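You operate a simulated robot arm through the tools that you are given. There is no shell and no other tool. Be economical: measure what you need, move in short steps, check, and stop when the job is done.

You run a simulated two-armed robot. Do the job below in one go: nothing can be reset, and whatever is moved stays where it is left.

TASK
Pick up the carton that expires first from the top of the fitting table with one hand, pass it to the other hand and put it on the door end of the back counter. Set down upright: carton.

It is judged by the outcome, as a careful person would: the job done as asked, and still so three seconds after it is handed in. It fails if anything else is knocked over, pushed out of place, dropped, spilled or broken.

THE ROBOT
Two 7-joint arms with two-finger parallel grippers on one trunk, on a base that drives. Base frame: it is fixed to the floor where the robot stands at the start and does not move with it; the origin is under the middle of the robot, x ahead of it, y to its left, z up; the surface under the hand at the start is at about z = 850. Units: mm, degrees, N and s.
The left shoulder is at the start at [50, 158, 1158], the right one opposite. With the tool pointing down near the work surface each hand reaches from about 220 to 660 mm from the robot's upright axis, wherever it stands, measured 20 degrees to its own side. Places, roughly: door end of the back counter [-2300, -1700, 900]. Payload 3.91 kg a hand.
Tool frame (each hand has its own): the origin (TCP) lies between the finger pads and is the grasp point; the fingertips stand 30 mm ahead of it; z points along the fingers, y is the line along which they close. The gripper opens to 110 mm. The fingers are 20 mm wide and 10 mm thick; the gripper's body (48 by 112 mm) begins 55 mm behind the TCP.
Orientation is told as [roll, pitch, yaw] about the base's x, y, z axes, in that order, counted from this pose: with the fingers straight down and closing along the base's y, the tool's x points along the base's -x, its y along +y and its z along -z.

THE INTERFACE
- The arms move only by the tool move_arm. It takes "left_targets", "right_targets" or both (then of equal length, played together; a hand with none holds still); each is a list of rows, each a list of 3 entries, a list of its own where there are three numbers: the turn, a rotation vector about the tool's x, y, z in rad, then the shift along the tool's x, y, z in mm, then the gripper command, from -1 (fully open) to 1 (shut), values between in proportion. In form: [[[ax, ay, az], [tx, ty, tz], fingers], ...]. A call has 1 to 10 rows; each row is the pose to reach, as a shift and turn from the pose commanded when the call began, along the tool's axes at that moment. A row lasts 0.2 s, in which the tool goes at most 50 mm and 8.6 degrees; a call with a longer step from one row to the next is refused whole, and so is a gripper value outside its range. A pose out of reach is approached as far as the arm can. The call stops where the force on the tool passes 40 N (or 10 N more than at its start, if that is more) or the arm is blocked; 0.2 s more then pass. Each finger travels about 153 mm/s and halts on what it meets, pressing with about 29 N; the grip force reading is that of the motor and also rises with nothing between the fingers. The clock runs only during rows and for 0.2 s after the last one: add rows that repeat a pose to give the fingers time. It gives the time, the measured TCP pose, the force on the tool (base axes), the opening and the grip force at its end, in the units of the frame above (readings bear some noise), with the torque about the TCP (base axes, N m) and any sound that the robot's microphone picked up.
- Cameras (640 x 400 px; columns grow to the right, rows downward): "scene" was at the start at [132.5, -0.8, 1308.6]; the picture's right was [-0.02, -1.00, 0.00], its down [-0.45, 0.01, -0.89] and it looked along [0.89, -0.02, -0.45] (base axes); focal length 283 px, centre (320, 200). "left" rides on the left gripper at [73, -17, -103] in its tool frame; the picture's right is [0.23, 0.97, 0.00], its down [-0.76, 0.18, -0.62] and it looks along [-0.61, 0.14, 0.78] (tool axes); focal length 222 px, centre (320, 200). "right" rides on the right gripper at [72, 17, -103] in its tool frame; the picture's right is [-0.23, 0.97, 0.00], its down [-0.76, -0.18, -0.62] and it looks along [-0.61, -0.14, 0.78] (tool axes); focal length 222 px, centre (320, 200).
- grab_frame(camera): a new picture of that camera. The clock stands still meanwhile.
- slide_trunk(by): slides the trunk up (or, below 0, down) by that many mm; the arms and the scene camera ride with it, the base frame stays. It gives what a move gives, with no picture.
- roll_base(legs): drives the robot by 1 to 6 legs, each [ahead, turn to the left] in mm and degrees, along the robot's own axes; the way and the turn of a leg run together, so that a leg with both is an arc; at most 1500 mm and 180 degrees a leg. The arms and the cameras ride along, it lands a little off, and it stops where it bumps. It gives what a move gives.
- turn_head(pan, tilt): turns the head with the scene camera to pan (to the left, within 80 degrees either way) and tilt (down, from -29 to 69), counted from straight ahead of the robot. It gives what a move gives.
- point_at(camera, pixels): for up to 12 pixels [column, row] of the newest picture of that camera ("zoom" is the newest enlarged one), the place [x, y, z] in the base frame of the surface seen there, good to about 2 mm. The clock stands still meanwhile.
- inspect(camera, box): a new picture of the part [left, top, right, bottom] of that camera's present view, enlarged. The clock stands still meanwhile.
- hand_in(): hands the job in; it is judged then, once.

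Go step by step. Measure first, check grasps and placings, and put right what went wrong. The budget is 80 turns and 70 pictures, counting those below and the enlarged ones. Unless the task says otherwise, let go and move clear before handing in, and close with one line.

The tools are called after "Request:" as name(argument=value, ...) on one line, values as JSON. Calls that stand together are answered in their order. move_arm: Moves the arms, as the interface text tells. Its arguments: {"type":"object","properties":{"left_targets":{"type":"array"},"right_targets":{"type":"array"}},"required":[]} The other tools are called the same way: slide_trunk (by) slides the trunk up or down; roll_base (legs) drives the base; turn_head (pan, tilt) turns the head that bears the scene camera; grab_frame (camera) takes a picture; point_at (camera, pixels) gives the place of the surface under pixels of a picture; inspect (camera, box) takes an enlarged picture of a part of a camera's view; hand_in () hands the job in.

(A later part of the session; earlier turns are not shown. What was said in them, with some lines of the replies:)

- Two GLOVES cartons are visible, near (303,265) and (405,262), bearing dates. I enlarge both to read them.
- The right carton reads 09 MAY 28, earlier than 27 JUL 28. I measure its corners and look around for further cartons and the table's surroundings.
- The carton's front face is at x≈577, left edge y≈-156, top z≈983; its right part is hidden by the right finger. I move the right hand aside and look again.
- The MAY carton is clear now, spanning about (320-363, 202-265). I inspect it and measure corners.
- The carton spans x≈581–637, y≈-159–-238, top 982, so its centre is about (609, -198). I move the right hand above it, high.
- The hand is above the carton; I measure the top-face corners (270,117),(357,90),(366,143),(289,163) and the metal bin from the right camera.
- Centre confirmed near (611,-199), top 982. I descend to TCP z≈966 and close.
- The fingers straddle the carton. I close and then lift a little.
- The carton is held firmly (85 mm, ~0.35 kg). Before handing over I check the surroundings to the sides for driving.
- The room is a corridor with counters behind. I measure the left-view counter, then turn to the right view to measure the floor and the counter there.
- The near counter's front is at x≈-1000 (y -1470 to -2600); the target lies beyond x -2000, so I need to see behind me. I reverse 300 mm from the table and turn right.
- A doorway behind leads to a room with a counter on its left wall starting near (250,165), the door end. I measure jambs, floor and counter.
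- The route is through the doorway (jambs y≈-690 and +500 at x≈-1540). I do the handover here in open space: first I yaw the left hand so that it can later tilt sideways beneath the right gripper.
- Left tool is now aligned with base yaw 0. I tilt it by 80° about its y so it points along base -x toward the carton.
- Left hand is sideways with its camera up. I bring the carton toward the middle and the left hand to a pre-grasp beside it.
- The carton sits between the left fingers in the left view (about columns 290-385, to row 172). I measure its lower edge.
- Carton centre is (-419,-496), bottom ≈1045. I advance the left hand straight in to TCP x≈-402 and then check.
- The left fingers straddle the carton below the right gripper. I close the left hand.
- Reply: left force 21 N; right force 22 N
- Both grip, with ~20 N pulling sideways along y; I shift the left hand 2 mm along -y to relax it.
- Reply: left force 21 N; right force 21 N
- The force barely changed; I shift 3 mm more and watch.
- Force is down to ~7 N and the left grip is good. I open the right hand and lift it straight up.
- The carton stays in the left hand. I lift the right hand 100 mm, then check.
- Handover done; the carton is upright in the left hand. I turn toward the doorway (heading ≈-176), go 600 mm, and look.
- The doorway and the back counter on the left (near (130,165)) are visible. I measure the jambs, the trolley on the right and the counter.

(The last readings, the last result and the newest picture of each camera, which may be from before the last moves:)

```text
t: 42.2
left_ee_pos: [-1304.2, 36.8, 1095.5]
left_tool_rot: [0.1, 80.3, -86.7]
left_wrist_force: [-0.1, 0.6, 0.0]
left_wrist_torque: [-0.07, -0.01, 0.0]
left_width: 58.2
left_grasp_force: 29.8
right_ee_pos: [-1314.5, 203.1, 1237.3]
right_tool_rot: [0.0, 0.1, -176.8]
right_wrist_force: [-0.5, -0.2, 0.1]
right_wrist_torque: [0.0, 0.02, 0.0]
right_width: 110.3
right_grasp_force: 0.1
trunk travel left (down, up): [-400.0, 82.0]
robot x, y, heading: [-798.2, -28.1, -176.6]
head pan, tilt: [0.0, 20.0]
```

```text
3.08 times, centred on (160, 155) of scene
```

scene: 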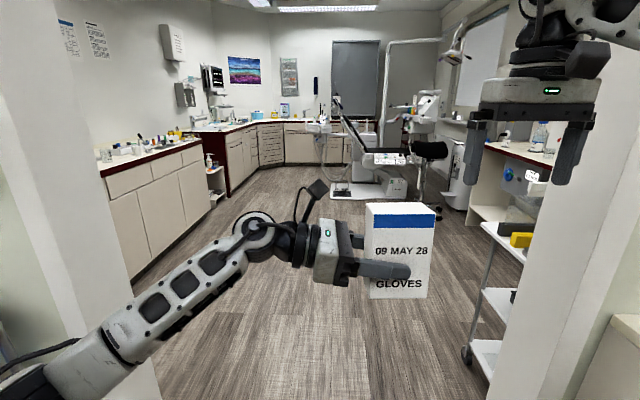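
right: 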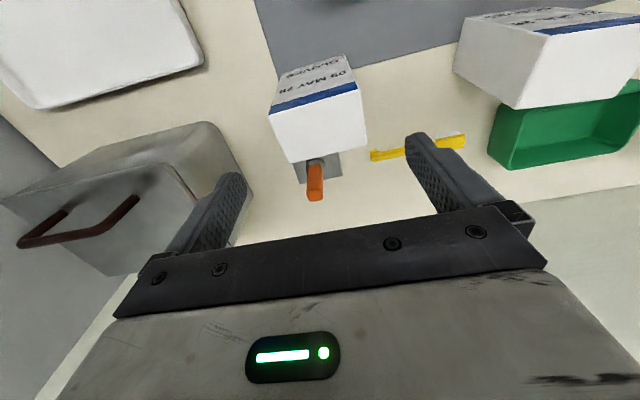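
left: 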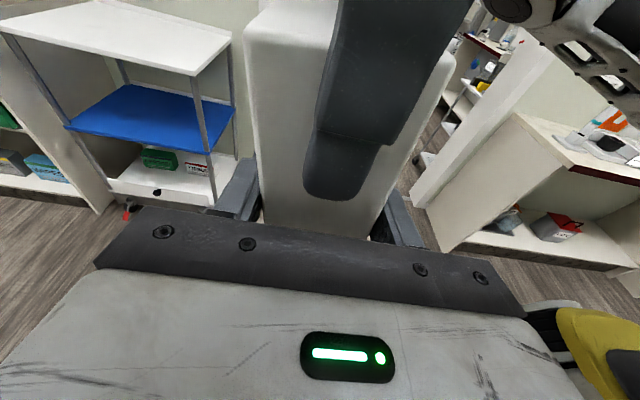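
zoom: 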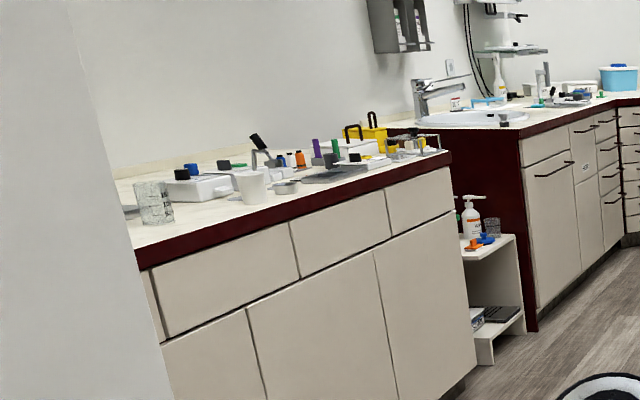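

The way is clear (right jamb y≈505, trolley y>610). I drive 1350 mm through the doorway and then turn left to face the counter.

Request:
roll_base(legs=[[700, 0], [650, 0], [0, 86.5]])

Request:
turn_head(pan=0, tilt=22)

Request:
grab_frame(camera="scene")

```text
t: 53.0
left_ee_pos: [-2244.8, -613.1, 1097.0]
left_tool_rot: [-0.1, 80.2, 0.0]
left_wrist_force: [0.9, -0.2, 0.5]
left_wrist_torque: [0.0, -0.05, -0.01]
left_width: 57.5
left_grasp_force: 28.8
right_ee_pos: [-2411.2, -616.4, 1237.3]
right_tool_rot: [-0.1, 0.0, -89.8]
right_wrist_force: [-0.3, 0.3, -0.5]
right_wrist_torque: [-0.02, -0.02, -0.01]
right_width: 110.1
right_grasp_force: 0.1
trunk travel left (down, up): [-400.0, 82.0]
robot x, y, heading: [-2153.9, -114.2, -89.9]
head pan, tilt: [0.0, 20.0]
```

```text
t: 53.6
left_ee_pos: [-2245.3, -614.4, 1095.0]
left_tool_rot: [0.0, 80.2, 0.3]
left_wrist_force: [-0.8, -0.2, -0.1]
left_wrist_torque: [0.02, -0.02, -0.01]
left_width: 57.5
left_grasp_force: 28.8
right_ee_pos: [-2414.3, -615.7, 1236.5]
right_tool_rot: [0.0, 0.0, -89.8]
right_wrist_force: [0.5, 0.1, 0.7]
right_wrist_torque: [-0.04, -0.04, -0.02]
right_width: 109.7
right_grasp_force: 0.1
trunk travel left (down, up): [-400.0, 82.0]
robot x, y, heading: [-2148.0, -114.0, -89.9]
head pan, tilt: [0.0, 22.0]
```

```text
39 pictures are left
```

scene: 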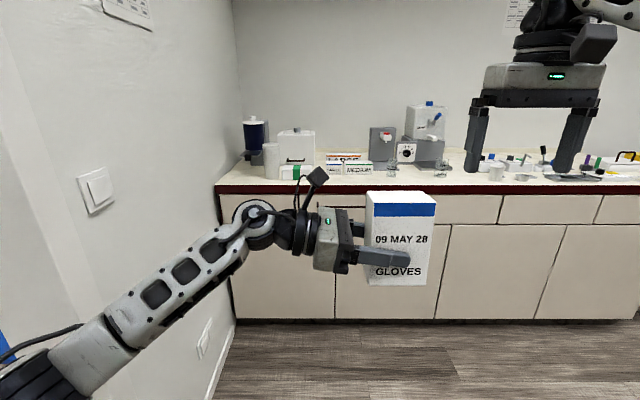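

The counter's door end begins at column ~220, with objects toward the wall. I enlarge and measure.

Request:
inspect(camera="scene", box=[210, 90, 460, 246])

Request:
point_at(camera="scene", pixels=[[225, 180], [340, 184], [222, 187], [288, 177], [340, 175], [385, 170], [435, 168], [250, 165], [395, 180], [460, 180], [100, 190], [205, 170]])

```text
2.56 times, centred on (335, 168) of scene
```

zoom: 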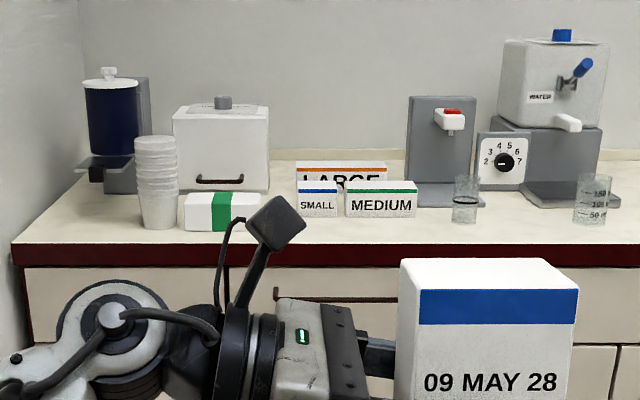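

```text
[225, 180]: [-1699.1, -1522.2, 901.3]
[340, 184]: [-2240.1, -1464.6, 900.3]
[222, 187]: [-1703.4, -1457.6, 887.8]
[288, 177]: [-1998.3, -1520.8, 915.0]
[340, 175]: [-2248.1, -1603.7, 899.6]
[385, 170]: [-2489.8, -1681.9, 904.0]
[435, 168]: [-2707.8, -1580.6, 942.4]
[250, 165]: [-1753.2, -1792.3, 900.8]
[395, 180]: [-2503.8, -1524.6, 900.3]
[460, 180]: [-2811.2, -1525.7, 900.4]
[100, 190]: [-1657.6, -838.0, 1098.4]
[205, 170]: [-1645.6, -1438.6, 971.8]
```

Counter top z≈900, front edge y≈-1460, wall at x≈-1650; small boxes, cups and beaker stand further back. To avoid sweeping over the cups I swing the left hand to point forward (rotate about vertical), here in open space.

Request:
move_arm(left_targets=[[[0.11, 0, -0.019], [-1, 0, -8], 1], [[0.22, 0, -0.038], [-3, 0, -17], 1], [[0.33, 0, -0.057], [-4, 0, -26], 1], [[0.44, 0, -0.076], [-6, 0, -35], 1], [[0.55, 0, -0.095], [-7, 0, -44], 1], [[0.66, 0, -0.114], [-9, 0, -53], 1], [[0.77, 0, -0.133], [-10, 0, -62], 1], [[0.88, 0, -0.152], [-12, 0, -71], 1], [[0.99, 0, -0.171], [-13, 0, -80], 1], [[1.1, 0, -0.19], [-15, 0, -89], 1]])

Request:
grab_frame(camera="scene")

Request:
point_at(camera="zoom", pixels=[[260, 228], [188, 226], [300, 216], [337, 217], [347, 217], [416, 217], [465, 222], [412, 205], [160, 226], [480, 205], [530, 205], [590, 222]])

```text
t: 55.8
left_ee_pos: [-2147.5, -622.8, 1098.6]
left_tool_rot: [-6.4, 83.0, 49.4]
left_wrist_force: [-0.5, 0.1, -2.2]
left_wrist_torque: [0.07, -0.08, 0.03]
left_width: 57.5
left_grasp_force: 28.9
left hand out of reach, approached as far as the arm can: row 9, 10
right_ee_pos: [-2413.3, -614.5, 1236.0]
right_tool_rot: [0.1, 0.0, -89.9]
right_wrist_force: [-0.8, 0.9, -0.9]
right_wrist_torque: [-0.02, -0.01, -0.01]
right_width: 110.4
right_grasp_force: 0.1
trunk travel left (down, up): [-400.0, 82.0]
robot x, y, heading: [-2152.1, -115.9, -89.6]
head pan, tilt: [0.0, 22.0]
```

```text
37 pictures are left
```

scene: 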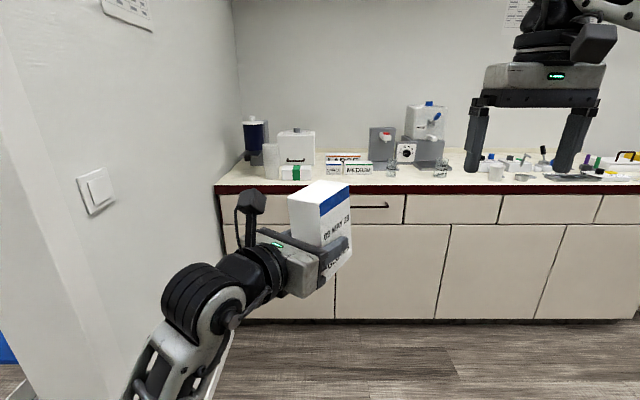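

```text
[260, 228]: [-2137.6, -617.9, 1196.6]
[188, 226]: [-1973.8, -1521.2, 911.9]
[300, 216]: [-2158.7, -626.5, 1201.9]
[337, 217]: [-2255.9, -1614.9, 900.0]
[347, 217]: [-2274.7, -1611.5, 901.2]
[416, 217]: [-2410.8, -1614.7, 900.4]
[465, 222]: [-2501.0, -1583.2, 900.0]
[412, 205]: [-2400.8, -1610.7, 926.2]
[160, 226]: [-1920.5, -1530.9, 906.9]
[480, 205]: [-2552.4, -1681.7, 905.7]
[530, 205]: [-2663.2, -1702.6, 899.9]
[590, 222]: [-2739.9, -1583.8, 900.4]
```

The arm stopped at about 55° with ~3° of tilt (limit). I turn back to about 44° and check uprightness.

Request:
move_arm(left_targets=[[[-0.11, 0, 0.019], [0, 0, 0], 1], [[-0.22, 0, 0.038], [0, 0, 0], 1], [[-0.33, 0, 0.057], [0, 0, 0], 1], [[-0.33, 0, 0.057], [0, 0, 0], 1]])

Request:
grab_frame(camera="scene")

```text
t: 56.8
left_ee_pos: [-2144.9, -622.4, 1096.8]
left_tool_rot: [-12.8, 82.7, 23.8]
left_wrist_force: [0.1, 0.4, -2.9]
left_wrist_torque: [0.0, -0.05, -0.01]
left_width: 57.3
left_grasp_force: 28.6
right_ee_pos: [-2412.7, -615.4, 1236.1]
right_tool_rot: [0.0, -0.1, -89.8]
right_wrist_force: [-0.1, 0.4, -0.4]
right_wrist_torque: [0.01, 0.03, -0.02]
right_width: 109.9
right_grasp_force: 0.1
trunk travel left (down, up): [-400.0, 82.0]
robot x, y, heading: [-2152.6, -115.0, -89.7]
head pan, tilt: [0.0, 22.0]
```

```text
36 pictures are left
```

scene: 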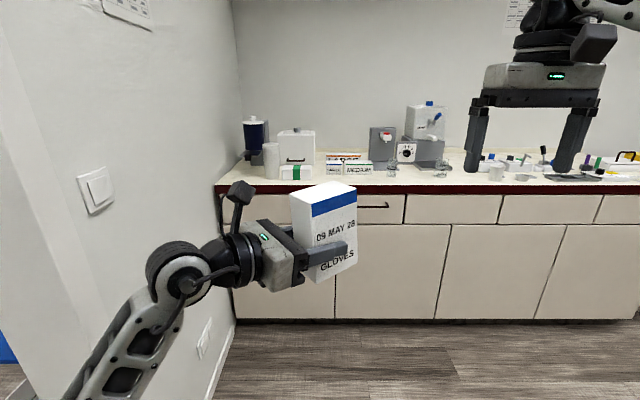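

The carton leans ~3°; computing from the reading, a correction of [-0.005,-0.047,-0.028] rad brings it upright.

Request:
move_arm(left_targets=[[[-0.005, -0.047, -0.028], [0, 0, 0], 1], [[-0.005, -0.047, -0.028], [0, 0, 0], 1]])

Request:
inspect(camera="scene", box=[220, 150, 420, 290])

Request:
point_at(camera="zoom", pixels=[[300, 190], [430, 130], [310, 380], [430, 330], [300, 130], [425, 115]])

```text
t: 57.4
left_ee_pos: [-2144.8, -622.7, 1098.6]
left_tool_rot: [0.0, 80.0, 36.5]
left_wrist_force: [0.2, 0.6, -2.5]
left_wrist_torque: [0.01, -0.05, -0.01]
left_width: 57.5
left_grasp_force: 29.2
right_ee_pos: [-2412.1, -615.9, 1237.7]
right_tool_rot: [0.0, 0.0, -89.8]
right_wrist_force: [0.8, -0.2, -0.9]
right_wrist_torque: [-0.02, 0.01, 0.0]
right_width: 110.1
right_grasp_force: 0.0
trunk travel left (down, up): [-400.0, 82.0]
robot x, y, heading: [-2153.4, -114.2, -89.6]
head pan, tilt: [0.0, 22.0]
```

```text
2.86 times, centred on (320, 220) of scene
```

zoom: 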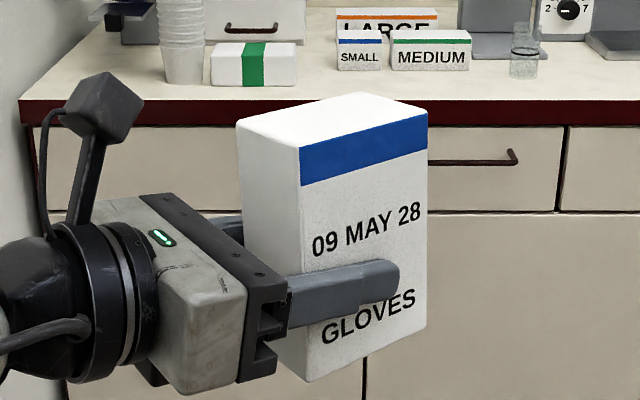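

```text
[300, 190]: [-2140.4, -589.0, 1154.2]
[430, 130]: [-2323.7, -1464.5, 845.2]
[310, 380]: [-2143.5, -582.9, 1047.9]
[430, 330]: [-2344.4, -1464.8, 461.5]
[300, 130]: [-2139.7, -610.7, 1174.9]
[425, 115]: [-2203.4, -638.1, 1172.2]
```

Orientation now reads [0, 80, 36.5]: upright. I retract the right hand and drive to near (-2450,-960), then turn to heading ≈-65 so the hand points toward the wall side.

Request:
move_arm(right_targets=[[[0, 0, 0], [40, 0, 0], -1], [[0, 0, 0], [80, 0, 0], -1], [[0, 0, 0], [120, 0, 0], -1], [[0, 0, 0], [150, 0, 0], -1]])

Request:
roll_base(legs=[[0, -19.6], [850, 0], [0, 44.2]])

Request:
turn_head(pan=0, tilt=30)

Request:
grab_frame(camera="scene")

```text
t: 58.4
left_ee_pos: [-2144.9, -622.6, 1098.7]
left_tool_rot: [-0.2, 80.1, 36.3]
left_wrist_force: [0.3, 0.1, -3.2]
left_wrist_torque: [0.03, 0.0, -0.01]
left_width: 57.5
left_grasp_force: 29.5
right_ee_pos: [-2412.8, -464.9, 1237.2]
right_tool_rot: [0.0, 0.0, -89.8]
right_wrist_force: [0.4, 0.6, 0.6]
right_wrist_torque: [-0.05, -0.01, -0.03]
right_width: 110.1
right_grasp_force: 0.1
trunk travel left (down, up): [-400.0, 82.0]
robot x, y, heading: [-2152.9, -113.8, -89.8]
head pan, tilt: [0.0, 22.0]
```

```text
t: 66.0
left_ee_pos: [-2225.6, -1380.2, 1097.6]
left_tool_rot: [0.1, 80.2, 60.4]
left_wrist_force: [0.0, 0.0, -3.8]
left_wrist_torque: [0.06, -0.04, 0.03]
left_width: 57.2
left_grasp_force: 28.8
right_ee_pos: [-2533.8, -1345.1, 1237.4]
right_tool_rot: [0.0, 0.0, -66.0]
right_wrist_force: [-0.6, -0.4, 0.1]
right_wrist_torque: [-0.02, 0.01, 0.02]
right_width: 110.0
right_grasp_force: 0.0
trunk travel left (down, up): [-400.0, 82.0]
robot x, y, heading: [-2436.0, -922.3, -66.2]
head pan, tilt: [0.0, 22.0]
```

```text
t: 66.7
left_ee_pos: [-2224.7, -1379.9, 1098.5]
left_tool_rot: [0.0, 80.0, 60.3]
left_wrist_force: [-0.8, -0.2, -3.3]
left_wrist_torque: [0.04, -0.04, -0.01]
left_width: 57.0
left_grasp_force: 29.5
right_ee_pos: [-2533.5, -1343.7, 1237.1]
right_tool_rot: [0.0, 0.0, -66.0]
right_wrist_force: [0.5, 0.1, -0.6]
right_wrist_torque: [0.01, 0.05, -0.01]
right_width: 109.9
right_grasp_force: 0.0
trunk travel left (down, up): [-400.0, 82.0]
robot x, y, heading: [-2441.0, -914.6, -65.9]
head pan, tilt: [0.0, 30.0]
```

```text
34 pictures are left
```

scene: 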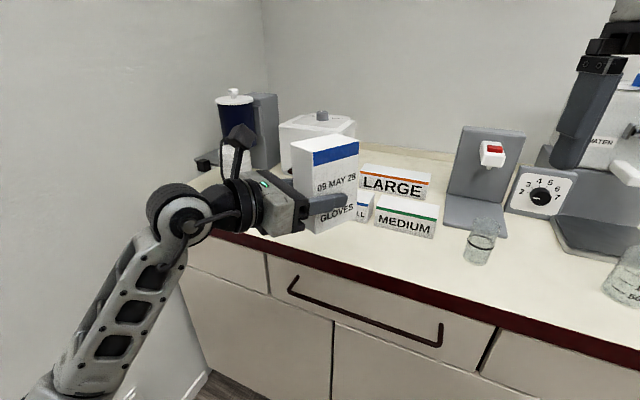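

Robot at (-2438,-918), carton at about (-2233,-1395) and high. I advance 110 mm and shift the hand right (along the counter) by ~85 mm, still high.

Request:
roll_base(legs=[[110, 0]])

```text
t: 67.9
left_ee_pos: [-2182.5, -1479.7, 1097.8]
left_tool_rot: [0.2, 80.0, 60.5]
left_wrist_force: [0.2, -1.5, -2.1]
left_wrist_torque: [0.05, -0.03, 0.01]
left_width: 56.9
left_grasp_force: 28.6
right_ee_pos: [-2490.3, -1443.7, 1236.2]
right_tool_rot: [0.1, 0.0, -66.0]
right_wrist_force: [-0.4, -0.4, 0.2]
right_wrist_torque: [0.0, 0.0, -0.01]
right_width: 110.1
right_grasp_force: 0.0
trunk travel left (down, up): [-400.0, 82.0]
robot x, y, heading: [-2393.1, -1015.2, -66.0]
head pan, tilt: [0.0, 30.0]
```

I shift the left hand over the target spot, still 140 mm high, and look.

Request:
move_arm(left_targets=[[[0, 0, 0], [4.3, 17, 24], 1], [[0, 0, 0], [8.6, 34, 48], 1], [[0, 0, 0], [12.9, 51.7, 73], 1], [[0, 0, 0], [12.9, 51.7, 73], 1]])

Request:
grab_frame(camera="scene")

Request:
grab_frame(camera="left")

Request:
grab_frame(camera="right")

```text
t: 68.9
left_ee_pos: [-2263.0, -1517.5, 1099.5]
left_tool_rot: [0.1, 79.9, 60.4]
left_wrist_force: [0.0, 0.2, -3.4]
left_wrist_torque: [0.04, -0.05, -0.02]
left_width: 57.0
left_grasp_force: 29.2
right_ee_pos: [-2491.2, -1444.7, 1236.6]
right_tool_rot: [0.0, 0.0, -65.9]
right_wrist_force: [-0.3, 0.3, 1.2]
right_wrist_torque: [-0.01, 0.0, -0.02]
right_width: 110.1
right_grasp_force: 0.1
trunk travel left (down, up): [-400.0, 82.0]
robot x, y, heading: [-2395.0, -1017.5, -65.8]
head pan, tilt: [0.0, 30.0]
```

```text
33 pictures are left
```

scene: 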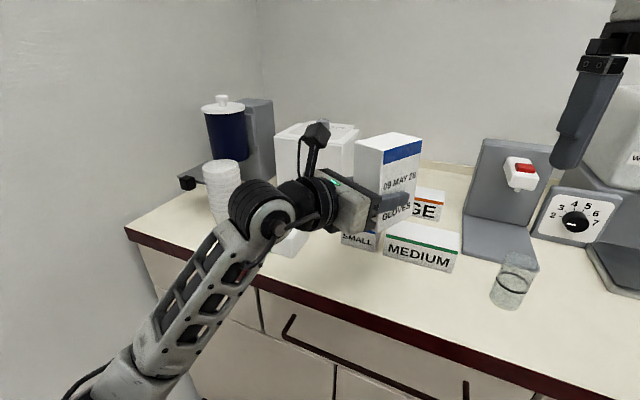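

```text
32 pictures are left
```

left: 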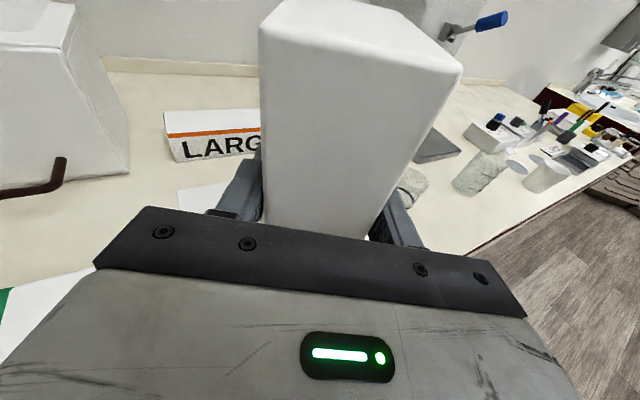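

```text
31 pictures are left
```

right: 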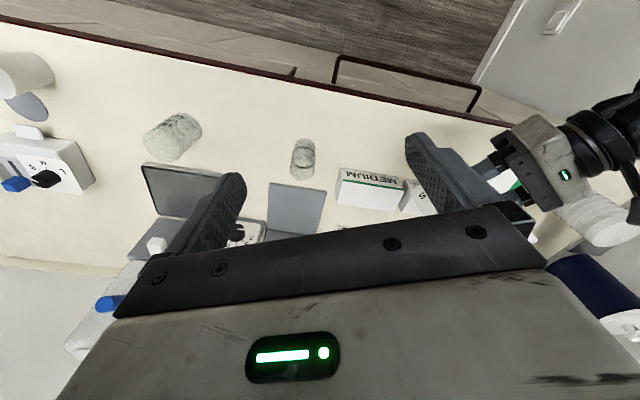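

The carton is above the free strip; I measure the MEDIUM/SMALL fronts, the white pack at (290,245), cups, and the carton itself.

Request:
point_at(camera="scene", pixels=[[387, 256], [450, 271], [345, 244], [372, 250], [290, 245], [302, 238], [225, 215], [350, 290], [410, 140], [376, 152], [265, 225], [500, 300]])

Request:
point_at(camera="right", pixels=[[337, 203], [400, 212], [345, 178], [302, 175], [400, 183], [508, 180], [345, 170]])

```text
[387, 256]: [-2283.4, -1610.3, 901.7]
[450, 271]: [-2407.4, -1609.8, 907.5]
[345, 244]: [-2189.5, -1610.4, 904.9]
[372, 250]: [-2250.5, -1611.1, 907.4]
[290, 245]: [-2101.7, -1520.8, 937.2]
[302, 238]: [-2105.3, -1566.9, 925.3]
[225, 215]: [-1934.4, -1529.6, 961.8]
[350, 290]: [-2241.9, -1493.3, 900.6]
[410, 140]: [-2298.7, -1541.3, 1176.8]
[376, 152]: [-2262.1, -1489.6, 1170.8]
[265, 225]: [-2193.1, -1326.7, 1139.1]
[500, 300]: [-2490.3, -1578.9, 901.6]
```

```text
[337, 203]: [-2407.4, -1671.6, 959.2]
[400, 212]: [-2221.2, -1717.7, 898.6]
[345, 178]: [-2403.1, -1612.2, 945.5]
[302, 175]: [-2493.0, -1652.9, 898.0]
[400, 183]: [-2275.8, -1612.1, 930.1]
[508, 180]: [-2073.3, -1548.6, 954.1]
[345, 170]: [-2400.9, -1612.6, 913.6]
```

Clearances are fine (28 mm to the boxes, 22 mm inside the front edge). I lower the trunk 130 mm, leaving ~15 mm to the counter.

Request:
slide_trunk(by=-130)

Request:
grab_frame(camera="scene")

```text
t: 70.4
left_ee_pos: [-2264.5, -1518.3, 969.1]
left_tool_rot: [-0.1, 80.0, 60.3]
left_wrist_force: [0.3, -0.4, -2.6]
left_wrist_torque: [0.07, -0.02, 0.02]
left_width: 56.8
left_grasp_force: 28.7
right_ee_pos: [-2489.6, -1443.1, 1107.5]
right_tool_rot: [0.1, 0.0, -66.1]
right_wrist_force: [-0.4, 0.3, -0.5]
right_wrist_torque: [0.0, 0.01, 0.0]
right_width: 110.0
right_grasp_force: 0.1
trunk travel left (down, up): [-270.0, 212.0]
robot x, y, heading: [-2393.2, -1015.7, -66.0]
head pan, tilt: [0.0, 30.0]
```

```text
30 pictures are left
```

scene: 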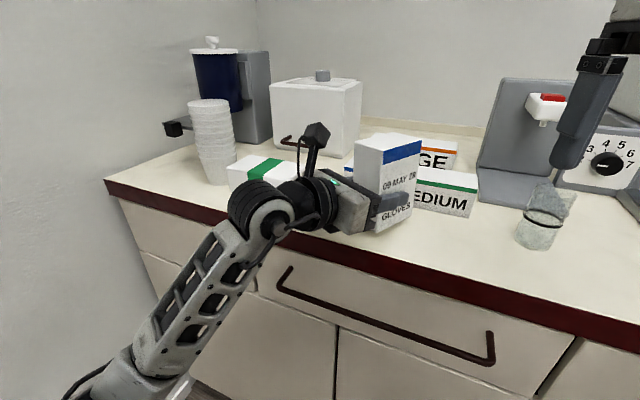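

About 15 mm remain. I lower by the arm in 4 mm steps, reading the force.

Request:
move_arm(left_targets=[[[0, 0, 0], [-4, 0, 0.7], 1], [[0, 0, 0], [-8, 0, 1.4], 1], [[0, 0, 0], [-11, 0, 1.9], 1], [[0, 0, 0], [-13, 0, 2.3], 1]])

Request:
inspect(camera="scene", box=[300, 110, 500, 250])

```text
t: 71.4
left_ee_pos: [-2263.1, -1518.7, 956.9]
left_tool_rot: [-0.1, 79.9, 60.3]
left_wrist_force: [0.9, -0.8, -2.6]
left_wrist_torque: [0.06, -0.03, 0.02]
left_width: 56.7
left_grasp_force: 28.5
right_ee_pos: [-2490.6, -1443.8, 1107.8]
right_tool_rot: [0.0, 0.0, -66.0]
right_wrist_force: [-0.4, 0.6, -0.2]
right_wrist_torque: [-0.01, 0.02, 0.02]
right_width: 110.0
right_grasp_force: 0.0
trunk travel left (down, up): [-270.0, 212.0]
robot x, y, heading: [-2394.1, -1017.6, -66.0]
head pan, tilt: [0.0, 30.0]
```

```text
2.86 times, centred on (400, 180) of scene
```

zoom: 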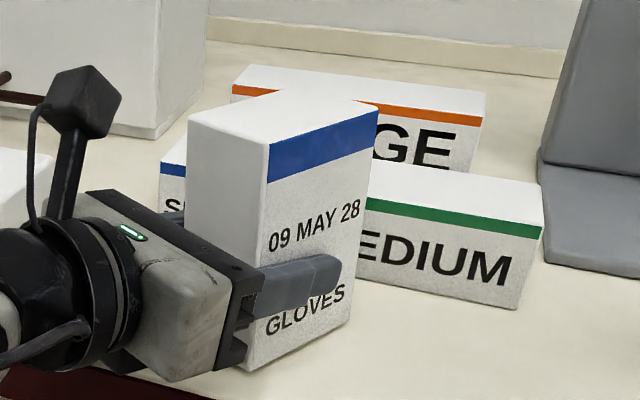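

Nearly there, still no contact. I lower a few more millimetres.

Request:
move_arm(left_targets=[[[0, 0, 0], [-1.5, 0, 0.3], 1], [[0, 0, 0], [-3, 0, 0.5], 1], [[0, 0, 0], [-4, 0, 0.7], 1]])

```text
t: 72.2
left_ee_pos: [-2263.7, -1518.2, 953.7]
left_tool_rot: [-0.4, 80.3, 59.7]
left_wrist_force: [0.9, 2.8, 3.5]
left_wrist_torque: [-0.21, 0.0, 0.04]
left_width: 56.4
left_grasp_force: 28.7
right_ee_pos: [-2490.2, -1443.7, 1107.3]
right_tool_rot: [0.0, -0.1, -65.9]
right_wrist_force: [0.3, 0.2, 0.6]
right_wrist_torque: [0.02, 0.05, 0.0]
right_width: 110.1
right_grasp_force: 0.0
trunk travel left (down, up): [-270.0, 212.0]
robot x, y, heading: [-2395.0, -1018.0, -66.3]
head pan, tilt: [0.0, 30.0]
```

Contact: the force flipped to +3.5 N. I open the left hand and check.

Request:
move_arm(left_targets=[[[0, 0, 0], [0, 0, 0], 0.1], [[0, 0, 0], [0, 0, 0], -0.2], [[0, 0, 0], [0, 0, 0], -0.6], [[0, 0, 0], [0, 0, 0], -1], [[0, 0, 0], [0, 0, 0], -1]])

Request:
inspect(camera="scene", box=[300, 110, 500, 250])

Request:
grab_frame(camera="left")

```text
t: 73.4
left_ee_pos: [-2263.3, -1517.5, 952.1]
left_tool_rot: [-0.1, 80.1, 60.3]
left_wrist_force: [-0.8, -0.1, 0.0]
left_wrist_torque: [-0.01, 0.01, -0.01]
left_width: 109.9
left_grasp_force: 0.0
right_ee_pos: [-2489.6, -1443.3, 1107.3]
right_tool_rot: [0.0, 0.0, -66.0]
right_wrist_force: [0.1, 0.1, 0.0]
right_wrist_torque: [0.01, -0.01, -0.01]
right_width: 109.7
right_grasp_force: 0.1
trunk travel left (down, up): [-270.0, 212.0]
robot x, y, heading: [-2394.8, -1016.3, -66.0]
head pan, tilt: [0.0, 30.0]
```

```text
2.86 times, centred on (400, 180) of scene
```

zoom: 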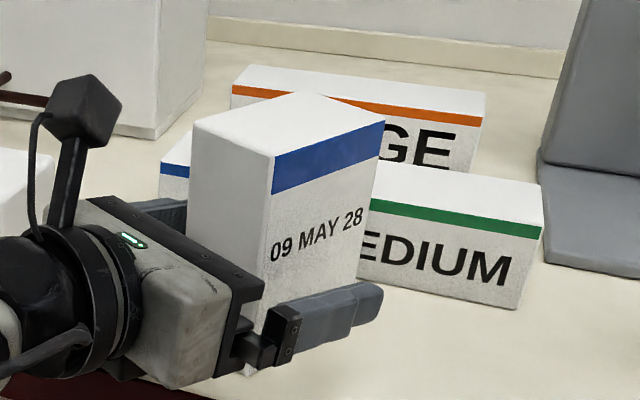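

```text
27 pictures are left
```

left: 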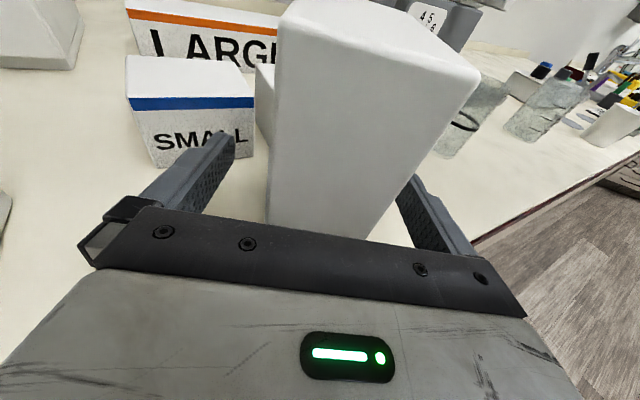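

The carton stands free between the open fingers. I back the left hand straight out along its axis.

Request:
move_arm(left_targets=[[[0, 0, 0], [0, 0, -20], -1], [[0, 0, 0], [0, 0, -50], -1], [[0, 0, 0], [0, 0, -80], -1], [[0, 0, 0], [0, 0, -110], -1]])

Request:
grab_frame(camera="scene")

```text
t: 74.4
left_ee_pos: [-2209.1, -1423.0, 970.1]
left_tool_rot: [-0.1, 80.1, 60.1]
left_wrist_force: [-0.1, -0.7, 0.5]
left_wrist_torque: [0.01, -0.02, -0.01]
left_width: 109.8
left_grasp_force: 0.0
right_ee_pos: [-2490.4, -1443.6, 1108.2]
right_tool_rot: [-0.1, -0.1, -66.0]
right_wrist_force: [0.0, -0.4, -0.2]
right_wrist_torque: [-0.02, -0.02, -0.01]
right_width: 110.2
right_grasp_force: 0.0
trunk travel left (down, up): [-270.0, 212.0]
robot x, y, heading: [-2392.7, -1018.6, -65.8]
head pan, tilt: [0.0, 30.0]
```

```text
26 pictures are left
```

scene: 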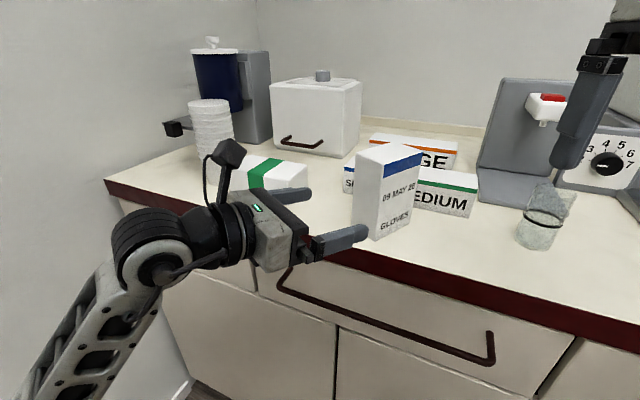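

The carton stands upright at (385,195). I raise the trunk, reverse 250 mm and take a last look.

Request:
slide_trunk(by=120)

Request:
roll_base(legs=[[-250, 0]])

Request:
grab_frame(camera="scene")

```text
t: 75.9
left_ee_pos: [-2209.8, -1424.6, 1090.4]
left_tool_rot: [0.0, 80.2, 60.2]
left_wrist_force: [-0.1, 0.0, -0.6]
left_wrist_torque: [0.0, -0.01, 0.01]
left_width: 109.8
left_grasp_force: 0.1
right_ee_pos: [-2490.6, -1444.3, 1227.8]
right_tool_rot: [0.0, 0.0, -66.1]
right_wrist_force: [-0.3, 0.5, 0.3]
right_wrist_torque: [0.02, 0.01, 0.02]
right_width: 110.0
right_grasp_force: 0.0
trunk travel left (down, up): [-390.0, 92.0]
robot x, y, heading: [-2394.5, -1018.5, -66.1]
head pan, tilt: [0.0, 30.0]
```

```text
t: 77.8
left_ee_pos: [-2311.0, -1196.6, 1089.5]
left_tool_rot: [-0.2, 80.0, 60.2]
left_wrist_force: [-0.4, 0.4, -0.1]
left_wrist_torque: [-0.01, 0.0, 0.01]
left_width: 109.9
left_grasp_force: 0.0
right_ee_pos: [-2591.0, -1216.4, 1227.5]
right_tool_rot: [0.0, -0.1, -66.0]
right_wrist_force: [0.0, -0.2, -0.4]
right_wrist_torque: [0.01, -0.02, 0.02]
right_width: 109.6
right_grasp_force: 0.0
trunk travel left (down, up): [-390.0, 92.0]
robot x, y, heading: [-2492.2, -787.7, -65.9]
head pan, tilt: [0.0, 30.0]
```

```text
25 pictures are left
```

scene: 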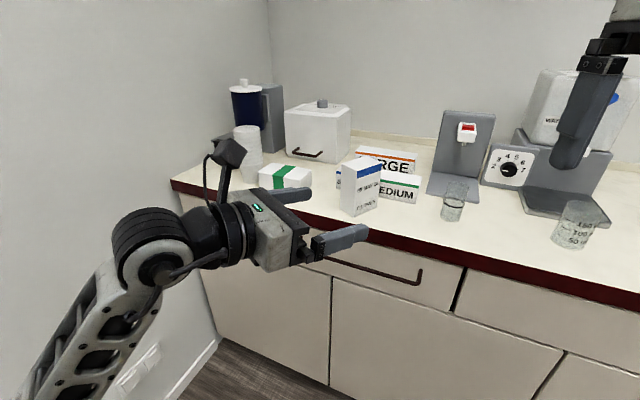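

The carton stands upright on the door end of the counter at (360,187), nothing else has moved, and both hands are clear. I hand in.

Request:
hand_in()

```text
The job is handed in.
```

The carton that expires first (09 MAY 28) went from the right hand to the left. It now stands upright on the door end of the back counter, and the last picture showed nothing else there disturbed.
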